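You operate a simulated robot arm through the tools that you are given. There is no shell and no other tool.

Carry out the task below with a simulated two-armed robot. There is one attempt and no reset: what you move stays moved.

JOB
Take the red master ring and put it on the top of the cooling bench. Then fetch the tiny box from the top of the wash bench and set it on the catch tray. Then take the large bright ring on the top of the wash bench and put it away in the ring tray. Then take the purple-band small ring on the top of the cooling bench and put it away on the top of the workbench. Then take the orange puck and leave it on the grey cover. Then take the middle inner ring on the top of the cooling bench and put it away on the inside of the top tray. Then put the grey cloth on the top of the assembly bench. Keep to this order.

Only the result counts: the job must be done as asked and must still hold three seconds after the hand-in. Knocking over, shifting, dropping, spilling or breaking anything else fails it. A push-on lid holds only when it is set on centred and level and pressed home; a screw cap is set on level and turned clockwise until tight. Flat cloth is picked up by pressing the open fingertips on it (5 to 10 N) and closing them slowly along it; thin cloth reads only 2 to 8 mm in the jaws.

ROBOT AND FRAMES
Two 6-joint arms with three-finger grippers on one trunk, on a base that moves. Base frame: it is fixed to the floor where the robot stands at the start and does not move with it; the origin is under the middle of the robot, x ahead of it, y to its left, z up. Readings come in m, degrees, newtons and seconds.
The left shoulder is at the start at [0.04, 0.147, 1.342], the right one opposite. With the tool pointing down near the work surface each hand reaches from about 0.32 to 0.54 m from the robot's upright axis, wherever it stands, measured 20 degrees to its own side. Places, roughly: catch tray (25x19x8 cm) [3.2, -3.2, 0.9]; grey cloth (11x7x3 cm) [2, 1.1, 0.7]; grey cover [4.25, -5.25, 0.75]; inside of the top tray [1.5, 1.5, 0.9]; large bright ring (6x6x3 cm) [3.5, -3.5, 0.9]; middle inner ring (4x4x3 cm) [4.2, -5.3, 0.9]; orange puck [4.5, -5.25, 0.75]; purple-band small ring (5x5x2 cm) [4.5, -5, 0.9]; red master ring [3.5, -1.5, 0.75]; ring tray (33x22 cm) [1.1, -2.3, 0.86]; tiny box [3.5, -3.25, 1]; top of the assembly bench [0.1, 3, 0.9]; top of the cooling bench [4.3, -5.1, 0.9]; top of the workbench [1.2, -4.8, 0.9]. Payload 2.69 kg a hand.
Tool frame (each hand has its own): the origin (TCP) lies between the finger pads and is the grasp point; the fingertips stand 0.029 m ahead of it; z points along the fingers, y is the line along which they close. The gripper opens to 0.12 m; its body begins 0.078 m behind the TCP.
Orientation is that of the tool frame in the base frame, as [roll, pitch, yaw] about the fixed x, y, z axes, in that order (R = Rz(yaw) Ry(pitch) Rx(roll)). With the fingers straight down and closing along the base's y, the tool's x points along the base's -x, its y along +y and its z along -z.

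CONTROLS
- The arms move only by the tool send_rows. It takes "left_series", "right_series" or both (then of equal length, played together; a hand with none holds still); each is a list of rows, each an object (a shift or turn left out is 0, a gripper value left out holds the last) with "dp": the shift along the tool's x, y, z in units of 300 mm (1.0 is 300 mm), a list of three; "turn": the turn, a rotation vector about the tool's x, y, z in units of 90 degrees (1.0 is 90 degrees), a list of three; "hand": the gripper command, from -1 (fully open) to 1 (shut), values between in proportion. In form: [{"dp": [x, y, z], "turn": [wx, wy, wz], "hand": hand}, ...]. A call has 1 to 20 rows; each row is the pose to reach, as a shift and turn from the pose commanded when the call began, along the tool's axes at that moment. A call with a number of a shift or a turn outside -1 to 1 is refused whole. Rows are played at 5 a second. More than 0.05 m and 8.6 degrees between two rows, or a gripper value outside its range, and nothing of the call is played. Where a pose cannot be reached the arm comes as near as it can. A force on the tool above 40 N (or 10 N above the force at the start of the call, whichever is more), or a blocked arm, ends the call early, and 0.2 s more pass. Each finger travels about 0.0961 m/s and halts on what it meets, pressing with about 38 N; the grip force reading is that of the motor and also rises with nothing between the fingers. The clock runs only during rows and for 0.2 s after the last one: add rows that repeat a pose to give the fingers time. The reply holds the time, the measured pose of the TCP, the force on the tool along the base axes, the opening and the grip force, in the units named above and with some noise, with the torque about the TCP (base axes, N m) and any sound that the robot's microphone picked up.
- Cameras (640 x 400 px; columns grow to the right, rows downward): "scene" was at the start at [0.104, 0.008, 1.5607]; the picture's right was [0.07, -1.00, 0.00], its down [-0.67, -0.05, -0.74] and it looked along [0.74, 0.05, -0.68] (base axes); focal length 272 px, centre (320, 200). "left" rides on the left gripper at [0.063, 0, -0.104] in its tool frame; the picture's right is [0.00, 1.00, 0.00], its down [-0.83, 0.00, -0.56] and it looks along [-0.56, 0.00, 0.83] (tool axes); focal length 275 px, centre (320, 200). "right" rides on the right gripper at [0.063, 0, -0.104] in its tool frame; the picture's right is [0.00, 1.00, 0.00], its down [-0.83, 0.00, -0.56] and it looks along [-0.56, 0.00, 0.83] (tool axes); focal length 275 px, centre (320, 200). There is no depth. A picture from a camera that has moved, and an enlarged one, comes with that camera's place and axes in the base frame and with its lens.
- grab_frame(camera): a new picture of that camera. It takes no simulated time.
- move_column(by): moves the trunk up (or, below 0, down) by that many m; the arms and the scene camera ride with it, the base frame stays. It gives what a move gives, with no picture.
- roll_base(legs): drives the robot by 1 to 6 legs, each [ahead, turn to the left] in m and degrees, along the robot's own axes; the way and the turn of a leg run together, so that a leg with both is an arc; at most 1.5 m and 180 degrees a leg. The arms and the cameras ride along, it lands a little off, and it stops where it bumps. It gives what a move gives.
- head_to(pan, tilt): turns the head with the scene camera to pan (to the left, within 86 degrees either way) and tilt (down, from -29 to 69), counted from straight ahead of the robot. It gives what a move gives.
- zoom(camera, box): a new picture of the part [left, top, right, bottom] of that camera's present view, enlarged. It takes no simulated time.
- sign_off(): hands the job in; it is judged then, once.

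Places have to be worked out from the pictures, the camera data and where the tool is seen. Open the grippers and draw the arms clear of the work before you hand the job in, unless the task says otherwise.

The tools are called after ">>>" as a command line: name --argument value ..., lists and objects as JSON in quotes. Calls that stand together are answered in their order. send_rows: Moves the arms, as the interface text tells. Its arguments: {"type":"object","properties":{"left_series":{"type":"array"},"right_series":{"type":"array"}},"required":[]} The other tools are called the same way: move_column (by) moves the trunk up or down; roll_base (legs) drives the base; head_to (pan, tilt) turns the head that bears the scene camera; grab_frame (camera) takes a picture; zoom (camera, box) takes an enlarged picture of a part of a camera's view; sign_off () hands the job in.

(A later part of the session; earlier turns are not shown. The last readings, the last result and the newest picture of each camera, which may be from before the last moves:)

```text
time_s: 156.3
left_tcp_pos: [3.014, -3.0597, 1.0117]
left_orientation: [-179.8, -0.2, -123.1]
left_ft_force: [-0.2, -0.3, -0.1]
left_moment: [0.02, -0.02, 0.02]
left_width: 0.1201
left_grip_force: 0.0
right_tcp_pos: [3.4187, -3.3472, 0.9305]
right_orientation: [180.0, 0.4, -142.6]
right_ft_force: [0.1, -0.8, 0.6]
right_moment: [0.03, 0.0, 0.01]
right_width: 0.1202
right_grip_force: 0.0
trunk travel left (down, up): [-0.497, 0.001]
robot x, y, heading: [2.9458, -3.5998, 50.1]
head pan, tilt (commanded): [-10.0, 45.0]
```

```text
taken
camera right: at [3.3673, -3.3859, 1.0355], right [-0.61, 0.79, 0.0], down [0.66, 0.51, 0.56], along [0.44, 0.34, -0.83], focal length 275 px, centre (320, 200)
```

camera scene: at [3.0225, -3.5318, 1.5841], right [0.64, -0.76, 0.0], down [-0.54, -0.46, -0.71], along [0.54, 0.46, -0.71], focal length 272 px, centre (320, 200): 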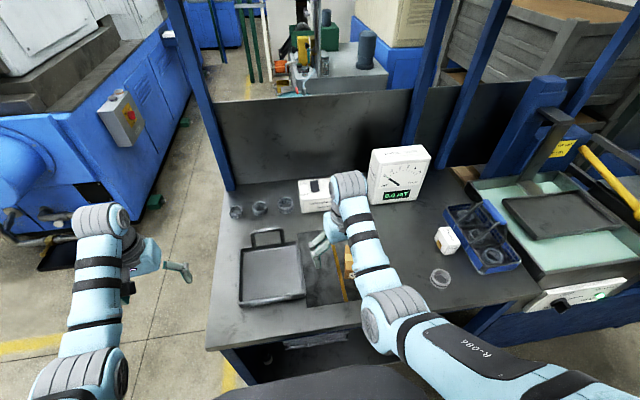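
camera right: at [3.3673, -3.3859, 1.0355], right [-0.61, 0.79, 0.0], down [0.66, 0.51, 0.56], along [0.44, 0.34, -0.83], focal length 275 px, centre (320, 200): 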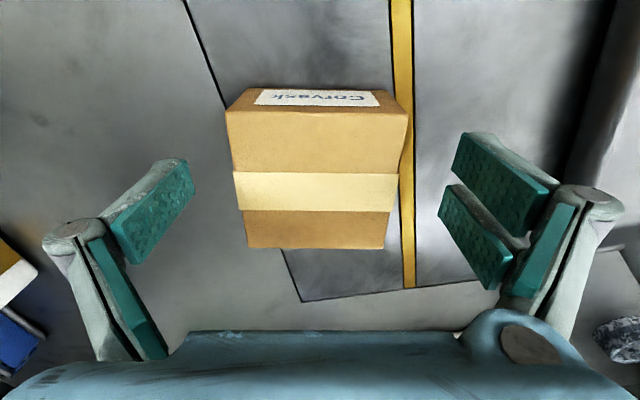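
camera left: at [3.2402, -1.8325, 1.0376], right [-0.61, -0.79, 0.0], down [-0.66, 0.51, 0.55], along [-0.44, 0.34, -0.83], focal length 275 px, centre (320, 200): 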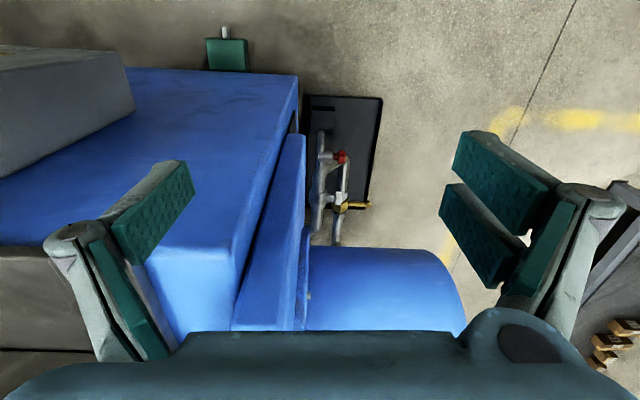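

The fingers straddle the box well, with the box top about level with the TCP. I lower 10 mm more and close gently.

>>> send_rows --right_series '[{"dp": [0, 0, 0.033], "hand": -1}, {"dp": [0, 0, 0.033], "hand": -0.6}, {"dp": [0, 0, 0.033], "hand": -0.3}, {"dp": [0, 0, 0.033], "hand": -0.1}, {"dp": [0, 0, 0.033], "hand": 0.1}, {"dp": [0, 0, 0.033], "hand": 0.1}]'

>>> grab_frame --camera "right"

```text
time_s: 157.7
left_tcp_pos: [3.0137, -3.0606, 1.0106]
left_orientation: [-179.7, -0.2, -123.2]
left_ft_force: [0.0, 0.2, 1.1]
left_moment: [0.0, -0.01, -0.02]
left_width: 0.1199
left_grip_force: 0.1
right_tcp_pos: [3.4191, -3.3481, 0.9205]
right_orientation: [179.9, 0.4, -142.6]
right_ft_force: [1.3, -0.2, 2.3]
right_moment: [-0.07, -0.26, 0.03]
right_width: 0.0847
right_grip_force: 38.1
trunk travel left (down, up): [-0.497, 0.001]
robot x, y, heading: [2.9453, -3.6037, 50.3]
head pan, tilt (commanded): [-10.0, 45.0]
```

```text
taken
camera right: at [3.3677, -3.3862, 1.0256], right [-0.61, 0.79, 0.0], down [0.66, 0.5, 0.56], along [0.44, 0.35, -0.83], focal length 275 px, centre (320, 200)
```

right: 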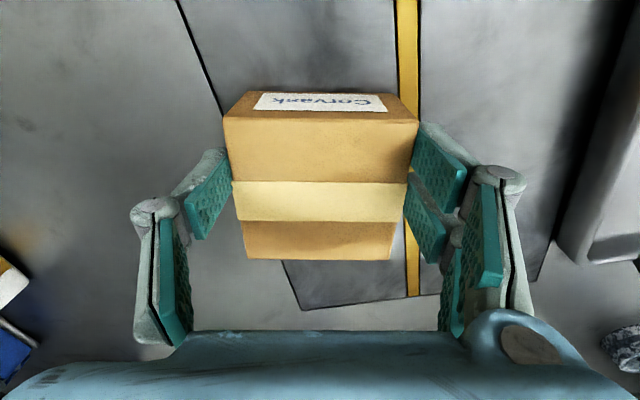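

The box is gripped (85 mm wide, 38 N). I lift it 7 cm and look at the tray.

>>> send_rows --right_series '[{"dp": [0, 0, -0.05], "hand": 0.1}, {"dp": [0, 0, -0.12], "hand": 0.1}, {"dp": [0, 0, -0.19], "hand": 0.1}, {"dp": [0, 0, -0.26], "hand": 0.1}, {"dp": [0, 0, -0.26], "hand": 0.1}]'

>>> grab_frame --camera "right"

>>> zoom --camera "scene" --box '[200, 170, 440, 330]'

```text
time_s: 158.9
left_tcp_pos: [3.0135, -3.0615, 1.0127]
left_orientation: [-179.8, -0.2, -123.2]
left_ft_force: [-0.2, 0.0, 0.1]
left_moment: [-0.01, -0.01, -0.01]
left_width: 0.1201
left_grip_force: 0.1
right_tcp_pos: [3.417, -3.3481, 0.9997]
right_orientation: [179.9, 0.3, -142.6]
right_ft_force: [-0.9, -0.3, -1.4]
right_moment: [-0.03, 0.02, 0.01]
right_width: 0.0844
right_grip_force: 38.2
trunk travel left (down, up): [-0.497, 0.001]
robot x, y, heading: [2.9518, -3.5993, 50.0]
head pan, tilt (commanded): [-10.0, 45.0]
```

```text
taken
camera right: at [3.3667, -3.3861, 1.1039], right [-0.61, 0.79, 0.0], down [0.66, 0.51, 0.56], along [0.44, 0.34, -0.83], focal length 275 px, centre (320, 200)
```

right: 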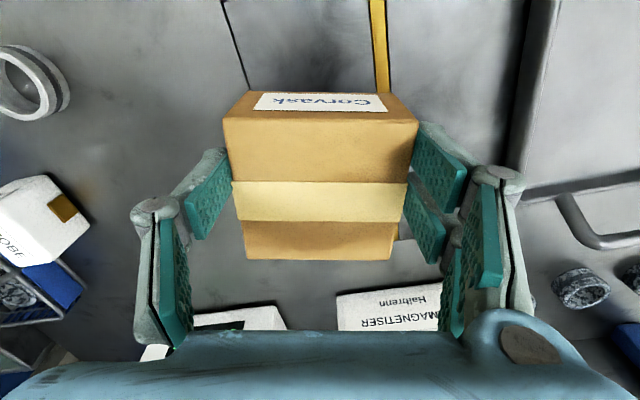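

```text
2.50 times, centred on (320, 250) of scene
camera zoom: at [3.0236, -3.5318, 1.584], right [0.64, -0.76, 0.0], down [-0.54, -0.46, -0.71], along [0.54, 0.46, -0.71], focal length 680 px, centre (320, 75)
```

zoom: 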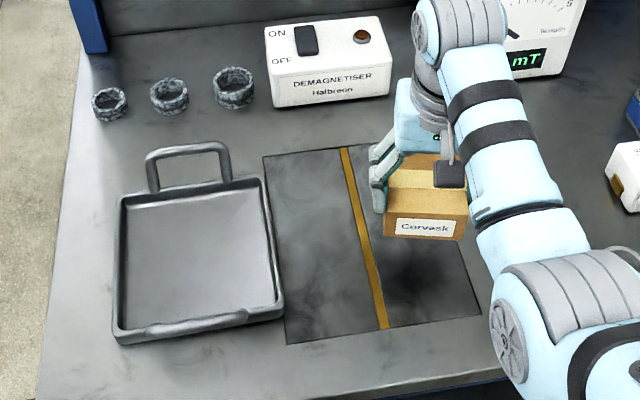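

The held box's underside is ~7 cm below the TCP, and the tray's inside is centred near [3.254, −3.147]. I raise the box to clear the handles, then turn the base 20° left to bring the tray within the right arm's reach.

>>> send_rows --right_series '[{"dp": [0, 0, -0.07], "hand": 0.1}, {"dp": [0, 0, -0.14], "hand": 0.1}, {"dp": [0, 0, -0.14], "hand": 0.1}]'

>>> roll_base --legs '[[0, 20]]'

>>> head_to --pan 0 --tilt 50

>>> grab_frame --camera "scene"

>>> grab_frame --camera "right"

```text
time_s: 159.7
left_tcp_pos: [3.0145, -3.0604, 1.011]
left_orientation: [-179.8, -0.3, -123.1]
left_ft_force: [0.3, 0.2, 0.1]
left_moment: [-0.03, -0.02, 0.02]
left_width: 0.1199
left_grip_force: 0.0
right_tcp_pos: [3.4185, -3.3484, 1.0407]
right_orientation: [180.0, 0.4, -142.6]
right_ft_force: [0.2, 0.7, -1.8]
right_moment: [-0.02, 0.03, 0.02]
right_width: 0.0845
right_grip_force: 37.9
trunk travel left (down, up): [-0.497, 0.001]
robot x, y, heading: [2.9471, -3.6013, 49.9]
head pan, tilt (commanded): [-10.0, 45.0]
```

```text
time_s: 161.2
left_tcp_pos: [2.8247, -3.0701, 1.0109]
left_orientation: [-179.9, -0.4, -102.9]
left_ft_force: [0.2, -0.6, 0.0]
left_moment: [0.01, 0.01, -0.01]
left_width: 0.12
left_grip_force: 0.1
right_tcp_pos: [3.3041, -3.2023, 1.0396]
right_orientation: [179.8, 0.3, -122.4]
right_ft_force: [-0.1, 0.2, -2.0]
right_moment: [-0.03, -0.03, 0.01]
right_width: 0.0845
right_grip_force: 37.6
trunk travel left (down, up): [-0.497, 0.001]
robot x, y, heading: [2.9479, -3.601, 70.4]
head pan, tilt (commanded): [-10.0, 45.0]
```

```text
time_s: 161.9
left_tcp_pos: [2.8231, -3.0705, 1.012]
left_orientation: [-179.8, -0.3, -103.0]
left_ft_force: [0.2, 0.8, -0.1]
left_moment: [0.0, -0.03, 0.01]
left_width: 0.12
left_grip_force: 0.0
right_tcp_pos: [3.3022, -3.2009, 1.0411]
right_orientation: [179.9, 0.4, -122.4]
right_ft_force: [-0.3, 0.6, -1.6]
right_moment: [0.01, 0.03, 0.01]
right_width: 0.0846
right_grip_force: 37.6
trunk travel left (down, up): [-0.497, 0.001]
robot x, y, heading: [2.9507, -3.6018, 70.5]
head pan, tilt (commanded): [0.0, 50.0]
```

```text
taken
camera scene: at [2.9815, -3.5081, 1.5771], right [0.94, -0.34, 0.0], down [-0.26, -0.72, -0.64], along [0.22, 0.6, -0.77], focal length 272 px, centre (320, 200)
```

scene: 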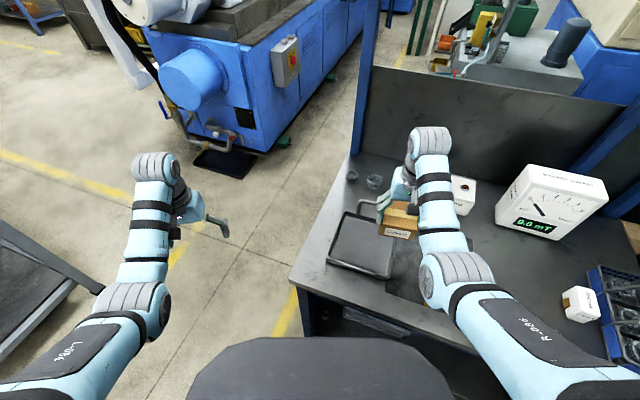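

```text
taken
camera right: at [3.2685, -3.2537, 1.1451], right [-0.85, 0.53, 0.0], down [0.44, 0.7, 0.56], along [0.3, 0.48, -0.83], focal length 275 px, centre (320, 200)
```

right: 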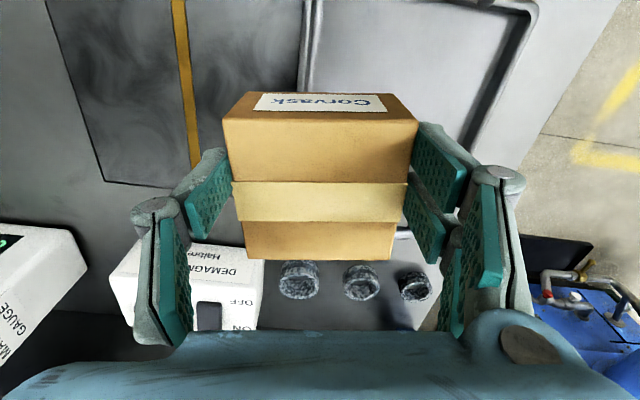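

I zoom the scene camera on the tray to confirm its inside position.

>>> zoom --camera "scene" --box '[300, 160, 460, 300]'

```text
2.86 times, centred on (380, 230) of scene
camera zoom: at [2.9815, -3.5081, 1.5771], right [0.94, -0.34, 0.0], down [-0.26, -0.72, -0.64], along [0.22, 0.6, -0.77], focal length 778 px, centre (149, 114)
```

zoom: 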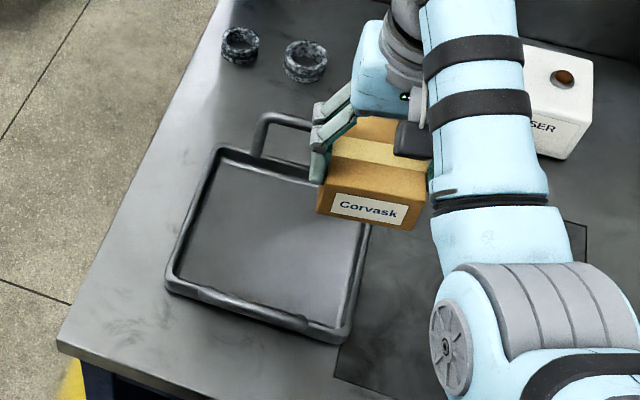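

The tray's inside centre is confirmed at about [3.254, −3.147]. I move the box over it at height, aligned with the tray.

>>> send_rows --right_series '[{"dp": [-0.022, 0.077, 0], "turn": [0, 0, 0.028], "hand": 0.1}, {"dp": [-0.044, 0.154, 0], "turn": [0, 0, 0.056], "hand": 0.1}, {"dp": [-0.066, 0.232, 0], "turn": [0, 0, 0.084], "hand": 0.1}, {"dp": [-0.066, 0.232, 0], "turn": [0, 0, 0.084], "hand": 0.1}]'

>>> move_column --by -0.07

>>> grab_frame --camera "scene"

>>> grab_frame --camera "right"

```text
time_s: 162.9
left_tcp_pos: [2.8232, -3.0709, 1.0107]
left_orientation: [-179.9, -0.3, -102.9]
left_ft_force: [0.4, -0.8, 0.3]
left_moment: [-0.03, -0.02, -0.02]
left_width: 0.1201
left_grip_force: 0.1
right_tcp_pos: [3.2548, -3.1486, 1.04]
right_orientation: [179.7, 0.4, -130.0]
right_ft_force: [-0.5, 0.1, -1.6]
right_moment: [-0.07, 0.0, -0.01]
right_width: 0.0845
right_grip_force: 37.7
trunk travel left (down, up): [-0.497, 0.001]
robot x, y, heading: [2.9476, -3.6033, 70.5]
head pan, tilt (commanded): [0.0, 50.0]
```

```text
time_s: 164.0
left_tcp_pos: [2.8244, -3.0709, 0.9415]
left_orientation: [-179.7, -0.2, -102.9]
left_ft_force: [-0.3, 0.6, -0.3]
left_moment: [0.02, -0.01, 0.02]
left_width: 0.1198
left_grip_force: 0.1
right_tcp_pos: [3.2538, -3.1478, 0.9702]
right_orientation: [179.8, 0.5, -130.0]
right_ft_force: [-0.3, 0.3, -0.3]
right_moment: [-0.03, 0.01, 0.02]
right_width: 0.0846
right_grip_force: 37.9
trunk travel left (down, up): [-0.427, 0.071]
robot x, y, heading: [2.9482, -3.6039, 70.4]
head pan, tilt (commanded): [0.0, 50.0]
```

```text
taken
camera scene: at [2.981, -3.5081, 1.5076], right [0.94, -0.34, 0.0], down [-0.26, -0.72, -0.64], along [0.22, 0.6, -0.77], focal length 272 px, centre (320, 200)
```

scene: 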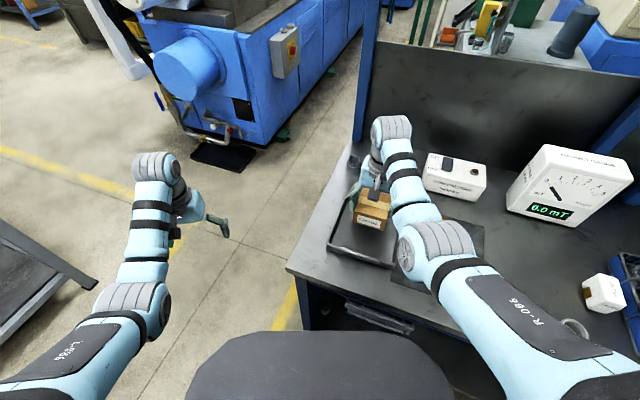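

```text
taken
camera right: at [3.213, -3.195, 1.0757], right [-0.77, 0.64, 0.0], down [0.53, 0.64, 0.56], along [0.36, 0.43, -0.83], focal length 275 px, centre (320, 200)
```

right: 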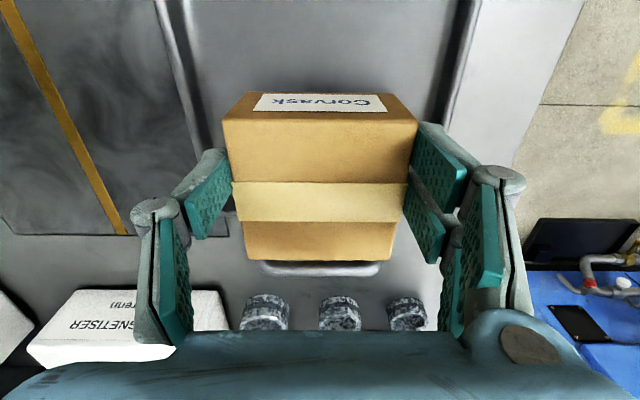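

The box is centred over the tray with the far handle beyond it. I descend 3 cm, then in small steps to contact.

>>> send_rows --right_series '[{"dp": [0, 0, 0.04], "hand": 0.1}, {"dp": [0, 0, 0.08], "hand": 0.1}, {"dp": [0, 0, 0.11], "hand": 0.1}, {"dp": [0, 0, 0.11], "hand": 0.1}]'

>>> send_rows --right_series '[{"dp": [0, 0, 0.01], "hand": 0.1}, {"dp": [0, 0, 0.02], "hand": 0.1}, {"dp": [0, 0, 0.02], "hand": 0.1}]'

```text
time_s: 165.0
left_tcp_pos: [2.8236, -3.0706, 0.9422]
left_orientation: [-179.7, -0.3, -102.8]
left_ft_force: [-0.2, 0.3, -0.3]
left_moment: [-0.01, 0.0, 0.0]
left_width: 0.1199
left_grip_force: 0.1
right_tcp_pos: [3.2543, -3.1462, 0.9377]
right_orientation: [179.8, 0.4, -129.9]
right_ft_force: [0.2, 1.0, -1.9]
right_moment: [-0.04, 0.01, -0.02]
right_width: 0.0844
right_grip_force: 37.4
trunk travel left (down, up): [-0.427, 0.071]
robot x, y, heading: [2.9491, -3.6028, 70.0]
head pan, tilt (commanded): [0.0, 50.0]
```

```text
time_s: 165.8
left_tcp_pos: [2.8236, -3.0708, 0.9437]
left_orientation: [-179.8, -0.3, -102.8]
left_ft_force: [-0.1, 0.3, -0.1]
left_moment: [0.0, 0.02, 0.0]
left_width: 0.12
left_grip_force: 0.1
right_tcp_pos: [3.2536, -3.1469, 0.931]
right_orientation: [179.8, 0.3, -130.0]
right_ft_force: [0.8, -0.3, -1.5]
right_moment: [0.01, 0.02, 0.01]
right_width: 0.0845
right_grip_force: 37.4
trunk travel left (down, up): [-0.427, 0.071]
robot x, y, heading: [2.9478, -3.6041, 70.2]
head pan, tilt (commanded): [0.0, 50.0]
```

No contact at TCP 0.931 yet; I continue in 3 mm steps.

>>> send_rows --right_series '[{"dp": [0, 0, 0.008], "hand": 0.1}, {"dp": [0, 0, 0.016], "hand": 0.1}, {"dp": [0, 0, 0.016], "hand": 0.1}]'

```text
time_s: 166.6
left_tcp_pos: [2.823, -3.0707, 0.9418]
left_orientation: [-179.7, -0.3, -103.0]
left_ft_force: [-0.1, 0.4, -0.5]
left_moment: [0.0, 0.02, -0.05]
left_width: 0.1201
left_grip_force: 0.0
right_tcp_pos: [3.2531, -3.1473, 0.9277]
right_orientation: [179.8, 0.5, -130.0]
right_ft_force: [0.1, 0.4, -1.1]
right_moment: [0.02, 0.0, -0.01]
right_width: 0.0846
right_grip_force: 38.0
trunk travel left (down, up): [-0.427, 0.071]
robot x, y, heading: [2.9499, -3.6049, 70.2]
head pan, tilt (commanded): [0.0, 50.0]
```

>>> send_rows --right_series '[{"dp": [0, 0, 0.007], "hand": 0.1}, {"dp": [0, 0, 0.014], "hand": 0.1}, {"dp": [0, 0, 0.014], "hand": 0.1}]'

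```text
time_s: 167.4
left_tcp_pos: [2.8225, -3.0726, 0.9439]
left_orientation: [-179.8, -0.1, -102.9]
left_ft_force: [0.5, -0.3, -1.5]
left_moment: [-0.02, -0.02, -0.01]
left_width: 0.1201
left_grip_force: 0.0
right_tcp_pos: [3.2544, -3.1479, 0.926]
right_orientation: [179.7, 0.7, -130.0]
right_ft_force: [3.9, 5.2, 25.6]
right_moment: [-0.33, 0.19, -0.11]
right_width: 0.0847
right_grip_force: 38.2
trunk travel left (down, up): [-0.427, 0.071]
robot x, y, heading: [2.9525, -3.602, 70.6]
head pan, tilt (commanded): [0.0, 50.0]
```

Contact at 25 N — the box is on the tray floor. I ease off and open slightly, then rise.

>>> send_rows --right_series '[{"dp": [0, 0, -0.006], "hand": 0.1}, {"dp": [0, 0, -0.006], "hand": -0.45}, {"dp": [0, 0, -0.006], "hand": -0.6}, {"dp": [0, 0, -0.006], "hand": -0.75}, {"dp": [0, 0, -0.006], "hand": -0.75}, {"dp": [0, 0, -0.08], "hand": -0.75}, {"dp": [0, 0, -0.16], "hand": -0.75}, {"dp": [0, 0, -0.24], "hand": -0.75}, {"dp": [0, 0, -0.3], "hand": -0.75}, {"dp": [0, 0, -0.3], "hand": -0.75}]'

>>> grab_frame --camera "right"

```text
time_s: 169.6
left_tcp_pos: [2.8234, -3.0711, 0.9417]
left_orientation: [-179.8, -0.2, -102.9]
left_ft_force: [-0.4, -0.9, -0.4]
left_moment: [-0.01, 0.0, 0.0]
left_width: 0.1201
left_grip_force: 0.1
right_tcp_pos: [3.2524, -3.1471, 1.0144]
right_orientation: [179.8, 0.3, -130.0]
right_ft_force: [0.3, 0.6, -0.4]
right_moment: [-0.01, 0.0, -0.02]
right_width: 0.105
right_grip_force: 0.0
trunk travel left (down, up): [-0.427, 0.071]
robot x, y, heading: [2.95, -3.5979, 70.3]
head pan, tilt (commanded): [0.0, 50.0]
```

```text
taken
camera right: at [3.2117, -3.196, 1.1191], right [-0.77, 0.64, 0.0], down [0.53, 0.64, 0.56], along [0.36, 0.43, -0.83], focal length 275 px, centre (320, 200)
```

right: 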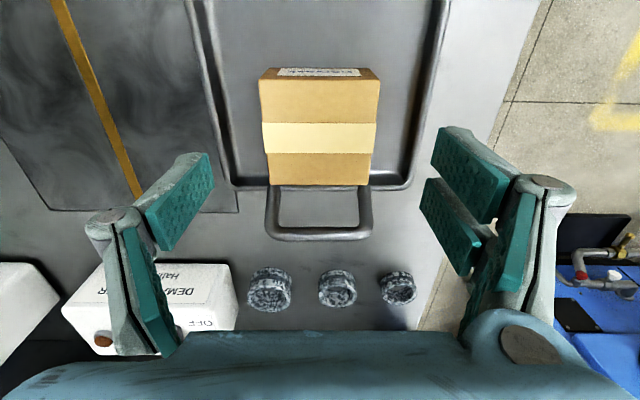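

The box sits inside the catch tray. Next the large bright ring (≈[3.54, −3.54]); I raise the trunk, back off 0.3 m and re-approach further along the bench.

>>> move_column --by 0.07

>>> roll_base --legs '[[-0.3, 0], [0, -33.5]]'

>>> head_to --pan 0 --tilt 35

>>> grab_frame --camera "scene"

>>> zoom --camera "scene" --box '[220, 120, 420, 245]'

```text
time_s: 170.7
left_tcp_pos: [2.8228, -3.0714, 1.0122]
left_orientation: [-179.9, -0.4, -102.9]
left_ft_force: [0.0, 0.7, 0.0]
left_moment: [-0.03, 0.02, -0.03]
left_width: 0.1201
left_grip_force: 0.1
right_tcp_pos: [3.2541, -3.149, 1.0838]
right_orientation: [179.9, 0.3, -130.0]
right_ft_force: [0.0, -0.2, 0.4]
right_moment: [-0.03, -0.01, -0.01]
right_width: 0.1048
right_grip_force: 0.2
trunk travel left (down, up): [-0.497, 0.001]
robot x, y, heading: [2.9476, -3.5999, 70.6]
head pan, tilt (commanded): [0.0, 50.0]
```

```text
time_s: 174.3
left_tcp_pos: [3.036, -3.3723, 1.0121]
left_orientation: [-179.8, -0.1, -136.7]
left_ft_force: [-0.4, -0.1, -0.5]
left_moment: [-0.04, 0.04, -0.03]
left_width: 0.1198
left_grip_force: 0.1
right_tcp_pos: [3.3504, -3.6761, 1.0839]
right_orientation: [179.7, 0.3, -163.7]
right_ft_force: [-0.2, 0.7, -0.6]
right_moment: [-0.03, -0.04, 0.01]
right_width: 0.1049
right_grip_force: 0.1
trunk travel left (down, up): [-0.497, 0.001]
robot x, y, heading: [2.8414, -3.8825, 36.7]
head pan, tilt (commanded): [0.0, 50.0]
```

```text
time_s: 175.1
left_tcp_pos: [3.0375, -3.3745, 1.0117]
left_orientation: [-179.8, -0.3, -136.7]
left_ft_force: [0.1, -0.1, -0.2]
left_moment: [0.02, -0.01, 0.0]
left_width: 0.1199
left_grip_force: 0.0
right_tcp_pos: [3.3511, -3.6764, 1.0836]
right_orientation: [179.8, 0.5, -163.7]
right_ft_force: [-0.4, 0.1, 0.1]
right_moment: [0.0, 0.0, -0.01]
right_width: 0.1051
right_grip_force: 0.1
trunk travel left (down, up): [-0.497, 0.001]
robot x, y, heading: [2.8447, -3.8817, 36.3]
head pan, tilt (commanded): [0.0, 35.0]
```

```text
taken
camera scene: at [2.9331, -3.8179, 1.5988], right [0.6, -0.8, 0.0], down [-0.46, -0.34, -0.82], along [0.66, 0.49, -0.57], focal length 272 px, centre (320, 200)
```

scene: 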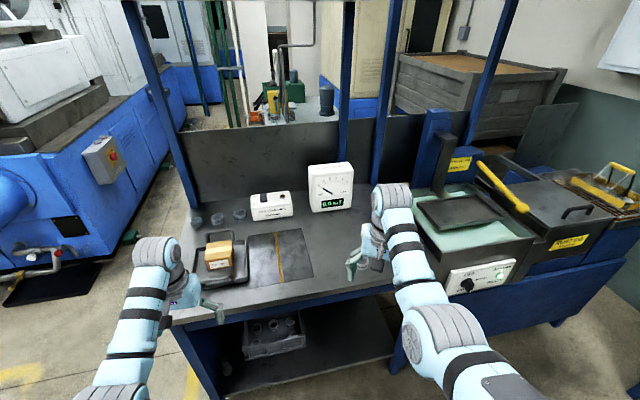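

```text
3.20 times, centred on (320, 182) of scene
camera zoom: at [2.9331, -3.8179, 1.5988], right [0.6, -0.8, 0.0], down [-0.46, -0.34, -0.82], along [0.66, 0.49, -0.57], focal length 871 px, centre (320, 256)
```

zoom: 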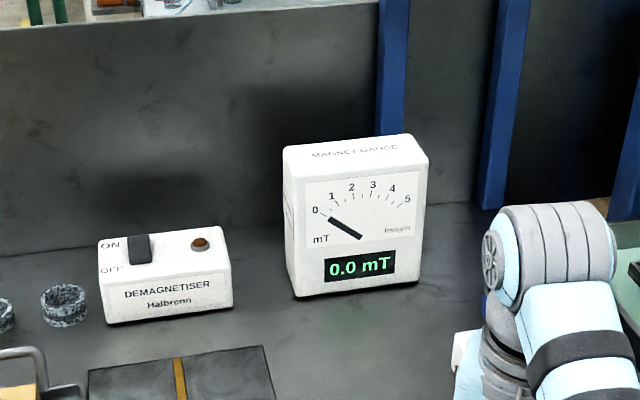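

The ring is hidden behind my arm. I drive 0.31 m ahead so it lies about 0.45 m ahead of the right shoulder, then look with the right camera.

>>> roll_base --legs '[[0.31, 0]]'

>>> grab_frame --camera "right"

>>> head_to --pan -15 --tilt 50

>>> grab_frame --camera "scene"

```text
time_s: 177.2
left_tcp_pos: [3.2857, -3.1946, 1.015]
left_orientation: [-179.8, -0.1, -136.8]
left_ft_force: [0.6, -0.2, 0.0]
left_moment: [0.02, -0.04, -0.05]
left_width: 0.12
left_grip_force: 0.1
right_tcp_pos: [3.5971, -3.4983, 1.0847]
right_orientation: [179.8, 0.5, -164.0]
right_ft_force: [-0.1, 0.0, 0.6]
right_moment: [0.04, -0.05, 0.0]
right_width: 0.1049
right_grip_force: 0.1
trunk travel left (down, up): [-0.497, 0.001]
robot x, y, heading: [3.0902, -3.7034, 36.2]
head pan, tilt (commanded): [0.0, 35.0]
```

```text
taken
camera right: at [3.5354, -3.5148, 1.1894], right [-0.28, 0.96, 0.0], down [0.79, 0.23, 0.56], along [0.54, 0.16, -0.83], focal length 275 px, centre (320, 200)
```

right: 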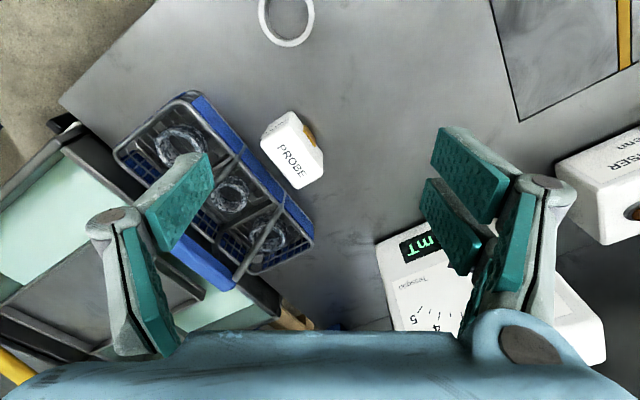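

```text
time_s: 178.0
left_tcp_pos: [3.2871, -3.1924, 1.0114]
left_orientation: [-179.8, -0.2, -136.9]
left_ft_force: [0.0, -0.2, 0.5]
left_moment: [0.03, 0.01, -0.03]
left_width: 0.12
left_grip_force: 0.0
right_tcp_pos: [3.5993, -3.4976, 1.0843]
right_orientation: [179.8, 0.4, -164.1]
right_ft_force: [0.5, -0.1, -0.5]
right_moment: [-0.05, -0.01, -0.01]
right_width: 0.1053
right_grip_force: 0.0
trunk travel left (down, up): [-0.497, 0.001]
robot x, y, heading: [3.0926, -3.7018, 36.6]
head pan, tilt (commanded): [-15.0, 50.0]
```

```text
taken
camera scene: at [3.1813, -3.6601, 1.5772], right [0.36, -0.93, 0.0], down [-0.71, -0.28, -0.64], along [0.6, 0.23, -0.77], focal length 272 px, centre (320, 200)
```

scene: 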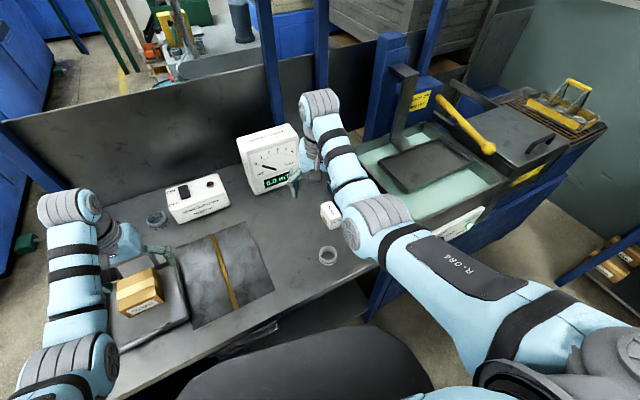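

Both views put the ring at about [3.543, −3.543], top ≈0.883, with the probe box ~6 cm clear of it. I move above the ring while descending to TCP 0.96 and open the hand to ~9 cm.

>>> send_rows --right_series '[{"dp": [0.0, 0.0, 0.12], "hand": -0.6}, {"dp": [0.07, -0.03, 0.22], "hand": -0.6}, {"dp": [0.14, -0.06, 0.32], "hand": -0.6}, {"dp": [0.218, -0.094, 0.4], "hand": -0.6}, {"dp": [0.218, -0.094, 0.413], "hand": -0.6}, {"dp": [0.218, -0.094, 0.413], "hand": -0.6}]'

>>> grab_frame --camera "right"

```text
time_s: 179.4
left_tcp_pos: [3.2875, -3.1916, 1.0117]
left_orientation: [-179.7, -0.3, -136.9]
left_ft_force: [-0.2, -0.5, -0.2]
left_moment: [-0.01, 0.02, -0.03]
left_width: 0.1199
left_grip_force: 0.0
right_tcp_pos: [3.5456, -3.5407, 0.9568]
right_orientation: [179.8, 0.3, -164.0]
right_ft_force: [-0.1, 0.3, -1.0]
right_moment: [-0.02, 0.01, 0.02]
right_width: 0.096
right_grip_force: 0.0
trunk travel left (down, up): [-0.497, 0.001]
robot x, y, heading: [3.0899, -3.7033, 36.4]
head pan, tilt (commanded): [-15.0, 50.0]
```

```text
taken
camera right: at [3.4838, -3.5569, 1.0637], right [-0.28, 0.96, 0.0], down [0.8, 0.23, 0.56], along [0.54, 0.16, -0.83], focal length 275 px, centre (320, 200)
```

right: 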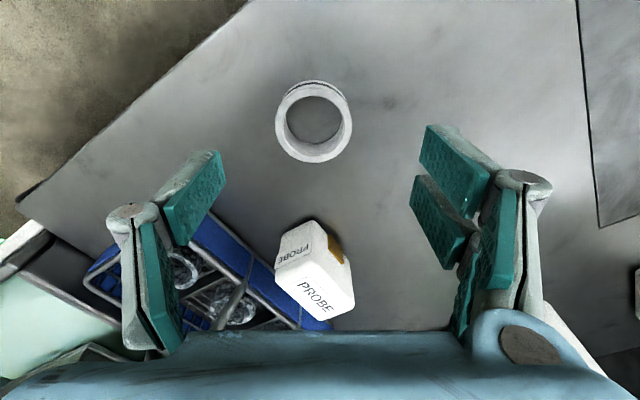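

Centred within 3 mm. I descend to TCP ≈0.893.

>>> send_rows --right_series '[{"dp": [0, -0.01, 0.07], "hand": -0.6}, {"dp": [0, -0.01, 0.14], "hand": -0.6}, {"dp": [0, -0.01, 0.19], "hand": -0.6}, {"dp": [0, -0.01, 0.212], "hand": -0.6}, {"dp": [0, -0.01, 0.212], "hand": -0.6}]'

>>> grab_frame --camera "right"

```text
time_s: 180.6
left_tcp_pos: [3.286, -3.1931, 1.0116]
left_orientation: [-179.8, -0.3, -137.0]
left_ft_force: [0.3, 0.4, 0.6]
left_moment: [0.01, 0.02, -0.02]
left_width: 0.12
left_grip_force: 0.1
right_tcp_pos: [3.5459, -3.5443, 0.8934]
right_orientation: [179.8, 0.4, -163.9]
right_ft_force: [-0.7, 0.7, 1.4]
right_moment: [0.0, 0.01, 0.0]
right_width: 0.096
right_grip_force: 0.0
trunk travel left (down, up): [-0.497, 0.001]
robot x, y, heading: [3.0959, -3.7002, 36.2]
head pan, tilt (commanded): [-15.0, 50.0]
```

```text
taken
camera right: at [3.4848, -3.5603, 0.9993], right [-0.28, 0.96, 0.0], down [0.8, 0.23, 0.56], along [0.54, 0.16, -0.83], focal length 275 px, centre (320, 200)
```

right: 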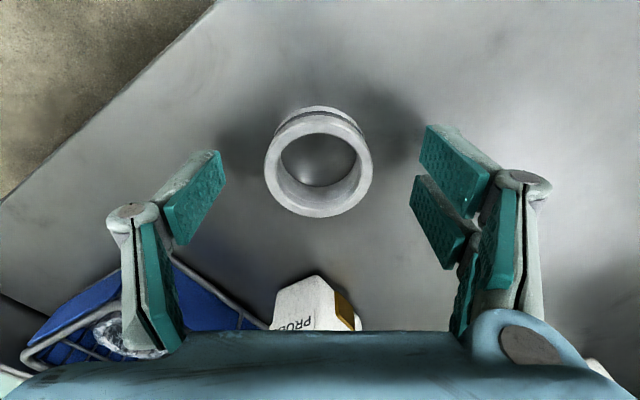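

The ring (≈52 mm) is centred between the fingers. I close.

>>> send_rows --right_series '[{"hand": -0.3}, {"hand": 0.0}, {"hand": 0.3}, {"hand": 0.5}, {"hand": 0.5}]'

```text
time_s: 181.8
left_tcp_pos: [3.2876, -3.1919, 1.0112]
left_orientation: [-179.8, -0.3, -136.9]
left_ft_force: [0.0, -0.3, -0.3]
left_moment: [0.02, 0.01, 0.01]
left_width: 0.12
left_grip_force: 0.0
right_tcp_pos: [3.5452, -3.5438, 0.8948]
right_orientation: [179.8, 0.5, -164.0]
right_ft_force: [0.3, 0.6, 0.7]
right_moment: [-0.07, -0.01, 0.0]
right_width: 0.0506
right_grip_force: 37.9
trunk travel left (down, up): [-0.497, 0.001]
robot x, y, heading: [3.0944, -3.701, 36.4]
head pan, tilt (commanded): [-15.0, 50.0]
```

The bright ring is gripped. I lift it, back away from the bench, and drive around the far end of the long bench to its other side where the ring tray is close to the edge.

>>> send_rows --right_series '[{"dp": [0, 0, -0.06], "hand": 0.5}, {"dp": [0, 0, -0.13], "hand": 0.5}, {"dp": [0, 0, -0.2], "hand": 0.5}, {"dp": [0, 0, -0.28], "hand": 0.5}, {"dp": [0, 0, -0.28], "hand": 0.5}]'

>>> roll_base --legs '[[-0.35, 0], [0, 127.5], [1.27, 0]]'

>>> head_to --pan -30 --tilt 25

>>> grab_frame --camera "scene"

```text
time_s: 183.0
left_tcp_pos: [3.2859, -3.1915, 1.0102]
left_orientation: [-179.8, -0.3, -136.9]
left_ft_force: [-1.5, 0.8, 0.0]
left_moment: [0.01, 0.01, 0.04]
left_width: 0.1201
left_grip_force: 0.1
right_tcp_pos: [3.5445, -3.5441, 0.9811]
right_orientation: [179.9, 0.3, -163.9]
right_ft_force: [0.5, -0.5, -0.2]
right_moment: [-0.02, 0.01, 0.01]
right_width: 0.0506
right_grip_force: 38.4
trunk travel left (down, up): [-0.497, 0.001]
robot x, y, heading: [3.095, -3.7051, 36.5]
head pan, tilt (commanded): [-15.0, 50.0]
```

```text
time_s: 196.4
left_tcp_pos: [1.087, -3.7128, 1.0115]
left_orientation: [-179.8, -0.1, -9.6]
left_ft_force: [0.7, -1.0, 0.5]
left_moment: [0.0, 0.01, 0.01]
left_width: 0.1199
left_grip_force: 0.1
right_tcp_pos: [1.2094, -3.2949, 0.981]
right_orientation: [179.8, 0.3, -36.5]
right_ft_force: [0.8, 0.8, -1.7]
right_moment: [-0.02, 0.01, 0.0]
right_width: 0.0506
right_grip_force: 38.3
trunk travel left (down, up): [-0.497, 0.001]
robot x, y, heading: [1.6108, -3.5576, 163.7]
head pan, tilt (commanded): [-15.0, 50.0]
```

```text
time_s: 197.3
left_tcp_pos: [1.088, -3.7127, 1.0119]
left_orientation: [-179.8, -0.3, -9.5]
left_ft_force: [0.1, -0.2, 0.6]
left_moment: [-0.02, 0.0, -0.01]
left_width: 0.1201
left_grip_force: 0.0
right_tcp_pos: [1.2102, -3.2944, 0.9791]
right_orientation: [179.9, 0.4, -36.6]
right_ft_force: [-1.1, 0.0, -1.5]
right_moment: [0.01, -0.03, 0.01]
right_width: 0.0505
right_grip_force: 38.0
trunk travel left (down, up): [-0.497, 0.001]
robot x, y, heading: [1.6071, -3.5578, 163.7]
head pan, tilt (commanded): [-30.0, 25.0]
```

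```text
taken
camera scene: at [1.527, -3.4827, 1.6145], right [0.72, 0.69, 0.0], down [0.29, -0.31, -0.91], along [-0.63, 0.65, -0.42], focal length 272 px, centre (320, 200)
```

scene: 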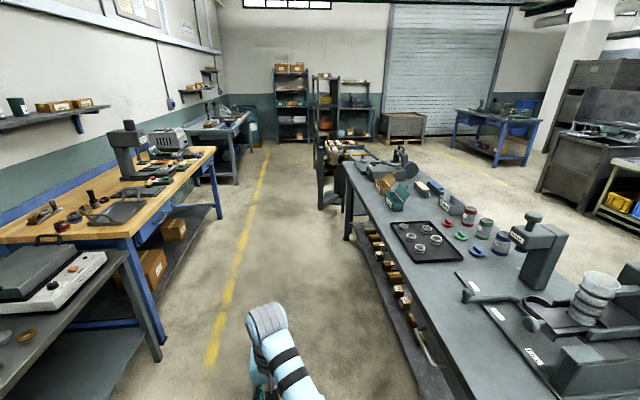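

The ring tray is visible near this edge of the long bench, with four rings in it. I zoom for layout.

>>> zoom --camera "scene" --box '[340, 180, 540, 305]'

```text
3.20 times, centred on (440, 242) of scene
camera zoom: at [1.527, -3.4827, 1.6145], right [0.72, 0.69, 0.0], down [0.29, -0.31, -0.91], along [-0.63, 0.65, -0.42], focal length 871 px, centre (-64, 64)
```

zoom: 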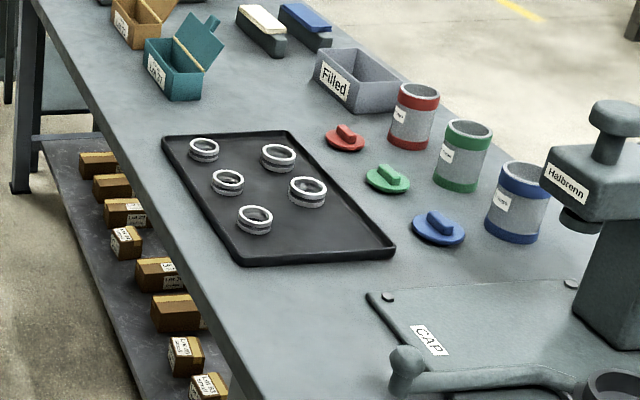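

Tray coordinates are worked out: two rows of rings, with a free sixth place near [1.215, −2.345]. I drive up along the bench and turn so the right arm can reach it with the fingers closing across the tray.

>>> roll_base --legs '[[0, -32.8], [0.97, 0], [0, -36]]'

>>> head_to --pan -35 --tilt 50

>>> grab_frame --camera "scene"

>>> grab_frame --camera "right"

```text
time_s: 205.7
left_tcp_pos: [0.6387, -2.396, 1.0114]
left_orientation: [-179.8, -0.3, -78.9]
left_ft_force: [-0.1, -0.6, 0.3]
left_moment: [-0.02, -0.01, 0.02]
left_width: 0.1199
left_grip_force: 0.1
right_tcp_pos: [1.0729, -2.3638, 0.9809]
right_orientation: [179.8, 0.4, -105.9]
right_ft_force: [-0.1, 1.1, -1.1]
right_moment: [-0.02, 0.0, -0.01]
right_width: 0.0505
right_grip_force: 37.8
trunk travel left (down, up): [-0.497, 0.001]
robot x, y, heading: [0.9668, -2.8284, 94.5]
head pan, tilt (commanded): [-30.0, 25.0]
```

```text
time_s: 206.6
left_tcp_pos: [0.6377, -2.3956, 1.0125]
left_orientation: [-179.7, -0.4, -78.8]
left_ft_force: [-0.1, 0.1, 0.1]
left_moment: [-0.01, 0.01, -0.03]
left_width: 0.1201
left_grip_force: 0.0
right_tcp_pos: [1.0735, -2.3623, 0.9793]
right_orientation: [179.8, 0.3, -106.0]
right_ft_force: [-1.3, -0.1, -1.5]
right_moment: [0.03, -0.01, 0.01]
right_width: 0.0505
right_grip_force: 37.9
trunk travel left (down, up): [-0.497, 0.001]
robot x, y, heading: [0.9676, -2.8334, 94.3]
head pan, tilt (commanded): [-35.0, 50.0]
```

```text
taken
camera scene: at [1.0072, -2.7416, 1.5771], right [0.86, -0.51, 0.0], down [-0.39, -0.66, -0.64], along [0.33, 0.55, -0.77], focal length 272 px, centre (320, 200)
```

scene: 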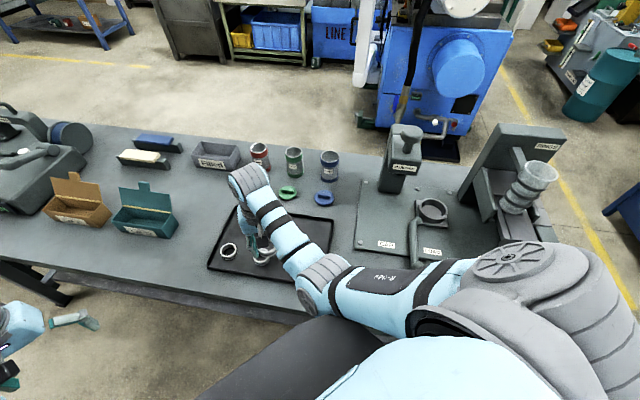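

```text
taken
camera right: at [1.0564, -2.4231, 1.0848], right [-0.96, 0.27, 0.0], down [0.23, 0.8, 0.56], along [0.15, 0.54, -0.83], focal length 275 px, centre (320, 200)
```

right: 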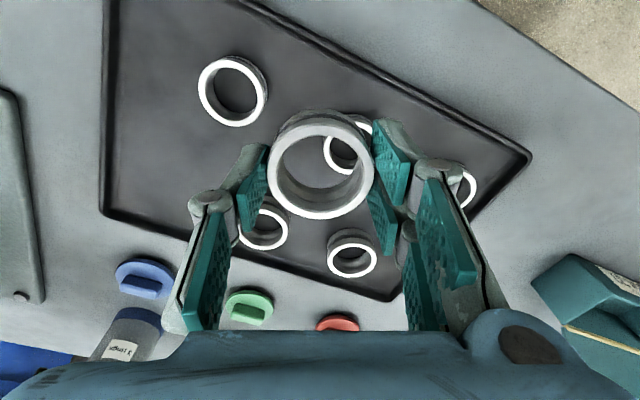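

Tray geometry confirmed; the free slot is at ≈[1.210, −2.344]. I move the ring over it while turning the hand 66° so that the fingers close across the tray.

>>> send_rows --right_series '[{"dp": [-0.02, -0.047, 0], "turn": [0, 0, -0.0815], "hand": 0.5}, {"dp": [-0.041, -0.093, 0], "turn": [0, 0, -0.163], "hand": 0.5}, {"dp": [-0.061, -0.14, 0], "turn": [0, 0, -0.2445], "hand": 0.5}, {"dp": [-0.081, -0.186, 0], "turn": [0, 0, -0.326], "hand": 0.5}, {"dp": [-0.102, -0.233, 0], "turn": [0, 0, -0.4075], "hand": 0.5}, {"dp": [-0.122, -0.279, 0], "turn": [0, 0, -0.489], "hand": 0.5}, {"dp": [-0.142, -0.326, 0], "turn": [0, 0, -0.5705], "hand": 0.5}, {"dp": [-0.163, -0.373, 0], "turn": [0, 0, -0.652], "hand": 0.5}, {"dp": [-0.183, -0.419, 0], "turn": [0, 0, -0.7335], "hand": 0.5}, {"dp": [-0.183, -0.419, 0], "turn": [0, 0, -0.7335], "hand": 0.5}]'

>>> grab_frame --camera "right"

>>> grab_frame --camera "scene"

```text
time_s: 208.8
left_tcp_pos: [0.6389, -2.3952, 1.0124]
left_orientation: [-179.8, -0.2, -78.9]
left_ft_force: [-0.6, -0.5, 0.0]
left_moment: [0.01, 0.0, 0.02]
left_width: 0.1201
left_grip_force: 0.0
right_tcp_pos: [1.2099, -2.3462, 0.9799]
right_orientation: [-179.8, 0.3, -39.9]
right_ft_force: [-0.6, 0.5, -0.9]
right_moment: [0.0, -0.03, -0.02]
right_width: 0.0508
right_grip_force: 37.8
trunk travel left (down, up): [-0.497, 0.001]
robot x, y, heading: [0.9698, -2.8306, 94.4]
head pan, tilt (commanded): [-35.0, 50.0]
```

```text
taken
camera right: at [1.2574, -2.3853, 1.085], right [-0.64, -0.77, 0.0], down [-0.64, 0.53, 0.56], along [-0.43, 0.36, -0.83], focal length 275 px, centre (320, 200)
```

right: 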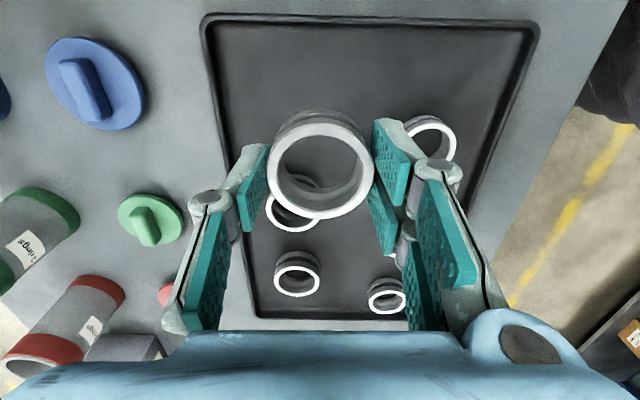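

```text
taken
camera scene: at [1.0071, -2.7417, 1.5771], right [0.86, -0.51, 0.0], down [-0.39, -0.66, -0.64], along [0.33, 0.55, -0.77], focal length 272 px, centre (320, 200)
```

scene: 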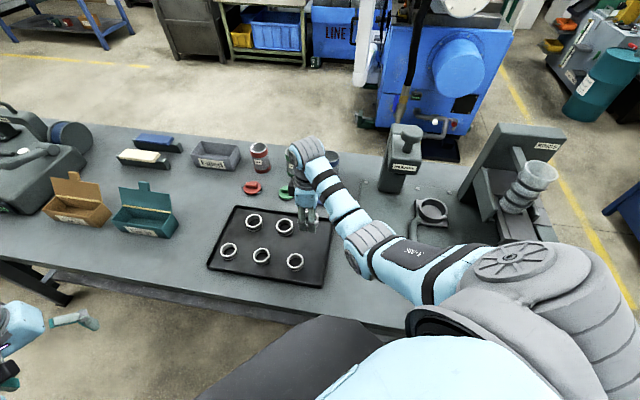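

The hand is square to the tray; to keep finger clearance from the neighbouring rings I shift 6 mm and 14 mm, then descend to just above the tray floor.

>>> send_rows --right_series '[{"dp": [0.02, -0.047, 0.0], "hand": 0.5}, {"dp": [0.02, -0.047, 0.06], "hand": 0.5}, {"dp": [0.02, -0.047, 0.12], "hand": 0.5}, {"dp": [0.02, -0.047, 0.18], "hand": 0.5}, {"dp": [0.02, -0.047, 0.21], "hand": 0.5}, {"dp": [0.02, -0.047, 0.21], "hand": 0.5}]'

>>> grab_frame --camera "right"

```text
time_s: 210.2
left_tcp_pos: [0.6384, -2.3966, 1.0109]
left_orientation: [-179.8, -0.3, -79.0]
left_ft_force: [0.6, 1.0, -1.3]
left_moment: [-0.03, 0.0, 0.03]
left_width: 0.1199
left_grip_force: 0.0
right_tcp_pos: [1.2228, -2.3371, 0.9185]
right_orientation: [-179.8, 0.3, -40.0]
right_ft_force: [0.1, 0.1, -0.8]
right_moment: [-0.01, -0.02, -0.01]
right_width: 0.0505
right_grip_force: 38.0
trunk travel left (down, up): [-0.497, 0.001]
robot x, y, heading: [0.9681, -2.8305, 94.2]
head pan, tilt (commanded): [-35.0, 50.0]
```

```text
taken
camera right: at [1.2713, -2.3764, 1.0226], right [-0.64, -0.77, 0.0], down [-0.64, 0.53, 0.56], along [-0.43, 0.36, -0.83], focal length 275 px, centre (320, 200)
```

right: 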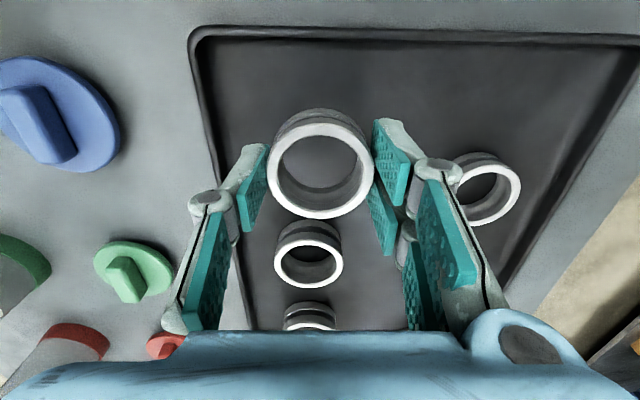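

Clear of ring 4 and ring 5. I descend in small steps to contact.

>>> send_rows --right_series '[{"dp": [0, 0, 0.012], "hand": 0.5}, {"dp": [0, 0, 0.024], "hand": 0.5}, {"dp": [0, 0, 0.036], "hand": 0.5}, {"dp": [0, 0, 0.036], "hand": 0.5}]'

```text
time_s: 211.2
left_tcp_pos: [0.6385, -2.3951, 1.0115]
left_orientation: [-179.9, -0.3, -79.0]
left_ft_force: [-0.8, 0.4, 0.0]
left_moment: [-0.01, 0.02, -0.02]
left_width: 0.1201
left_grip_force: 0.0
right_tcp_pos: [1.2235, -2.3366, 0.9062]
right_orientation: [-179.8, 0.3, -39.9]
right_ft_force: [0.9, 0.3, -1.8]
right_moment: [0.02, 0.0, 0.0]
right_width: 0.0503
right_grip_force: 37.7
trunk travel left (down, up): [-0.497, 0.001]
robot x, y, heading: [0.9681, -2.828, 94.4]
head pan, tilt (commanded): [-35.0, 50.0]
```

>>> send_rows --right_series '[{"dp": [0, 0, 0.007], "hand": 0.5}, {"dp": [0, 0, 0.014], "hand": 0.5}, {"dp": [0, 0, 0.014], "hand": 0.5}]'

```text
time_s: 212.0
left_tcp_pos: [0.6382, -2.3955, 1.012]
left_orientation: [-179.8, -0.3, -78.9]
left_ft_force: [0.4, -0.6, 0.1]
left_moment: [0.0, -0.01, -0.03]
left_width: 0.12
left_grip_force: 0.1
right_tcp_pos: [1.2239, -2.3369, 0.9024]
right_orientation: [-179.9, 0.3, -39.9]
right_ft_force: [0.8, 0.4, -2.1]
right_moment: [0.02, 0.01, 0.03]
right_width: 0.0506
right_grip_force: 37.8
trunk travel left (down, up): [-0.497, 0.001]
robot x, y, heading: [0.9691, -2.8314, 94.3]
head pan, tilt (commanded): [-35.0, 50.0]
```

No contact at 0.902 yet; a few millimetres more.

>>> send_rows --right_series '[{"dp": [0, 0, 0.007], "hand": 0.5}, {"dp": [0, 0, 0.014], "hand": 0.5}, {"dp": [0, 0, 0.014], "hand": 0.5}]'

```text
time_s: 212.8
left_tcp_pos: [0.6383, -2.3958, 1.0119]
left_orientation: [-179.8, -0.3, -78.9]
left_ft_force: [0.2, 0.6, 0.0]
left_moment: [0.0, -0.02, 0.02]
left_width: 0.1198
left_grip_force: 0.0
right_tcp_pos: [1.2243, -2.3373, 0.897]
right_orientation: [-179.8, 0.2, -39.9]
right_ft_force: [0.6, 0.3, -1.3]
right_moment: [-0.01, 0.01, 0.0]
right_width: 0.0507
right_grip_force: 38.3
trunk travel left (down, up): [-0.497, 0.001]
robot x, y, heading: [0.9698, -2.8314, 94.2]
head pan, tilt (commanded): [-35.0, 50.0]
```

>>> send_rows --right_series '[{"dp": [0, 0, 0.007], "hand": 0.5}, {"dp": [0, 0, 0.014], "hand": 0.5}, {"dp": [0, 0, 0.014], "hand": 0.5}]'

```text
time_s: 213.6
left_tcp_pos: [0.638, -2.3961, 1.0107]
left_orientation: [-179.8, -0.3, -78.9]
left_ft_force: [-0.1, 0.0, 0.3]
left_moment: [-0.02, -0.03, 0.03]
left_width: 0.1199
left_grip_force: 0.1
right_tcp_pos: [1.2229, -2.3367, 0.893]
right_orientation: [-179.9, 0.3, -39.8]
right_ft_force: [-0.2, -0.3, -1.0]
right_moment: [0.0, -0.01, 0.01]
right_width: 0.0505
right_grip_force: 37.8
trunk travel left (down, up): [-0.497, 0.001]
robot x, y, heading: [0.9679, -2.8274, 94.6]
head pan, tilt (commanded): [-35.0, 50.0]
```

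>>> send_rows --right_series '[{"dp": [0, 0, 0.007], "hand": 0.5}, {"dp": [0, 0, 0.014], "hand": 0.5}, {"dp": [0, 0, 0.014], "hand": 0.5}]'

>>> grab_frame --camera "right"

```text
time_s: 214.4
left_tcp_pos: [0.6388, -2.3975, 1.0118]
left_orientation: [-179.8, -0.1, -78.9]
left_ft_force: [0.7, -0.2, -0.6]
left_moment: [0.0, 0.04, 0.0]
left_width: 0.1202
left_grip_force: 0.1
right_tcp_pos: [1.2235, -2.3369, 0.8915]
right_orientation: [-179.5, 0.4, -39.9]
right_ft_force: [1.9, 3.3, 17.0]
right_moment: [-0.25, 0.1, -0.02]
right_width: 0.0508
right_grip_force: 38.3
trunk travel left (down, up): [-0.497, 0.001]
robot x, y, heading: [0.9702, -2.8314, 94.1]
head pan, tilt (commanded): [-35.0, 50.0]
```

```text
taken
camera right: at [1.2712, -2.3773, 0.9955], right [-0.64, -0.77, -0.01], down [-0.64, 0.52, 0.56], along [-0.43, 0.36, -0.83], focal length 275 px, centre (320, 200)
```

right: 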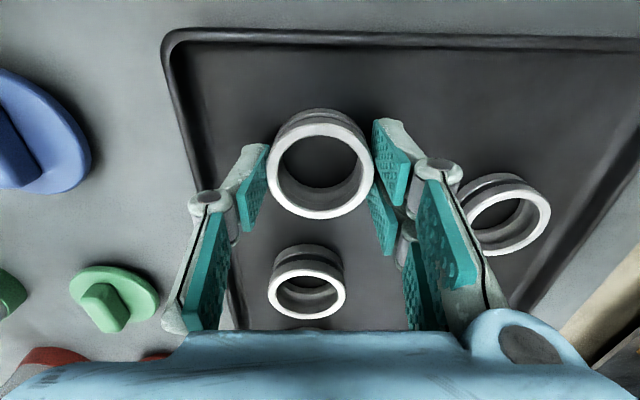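

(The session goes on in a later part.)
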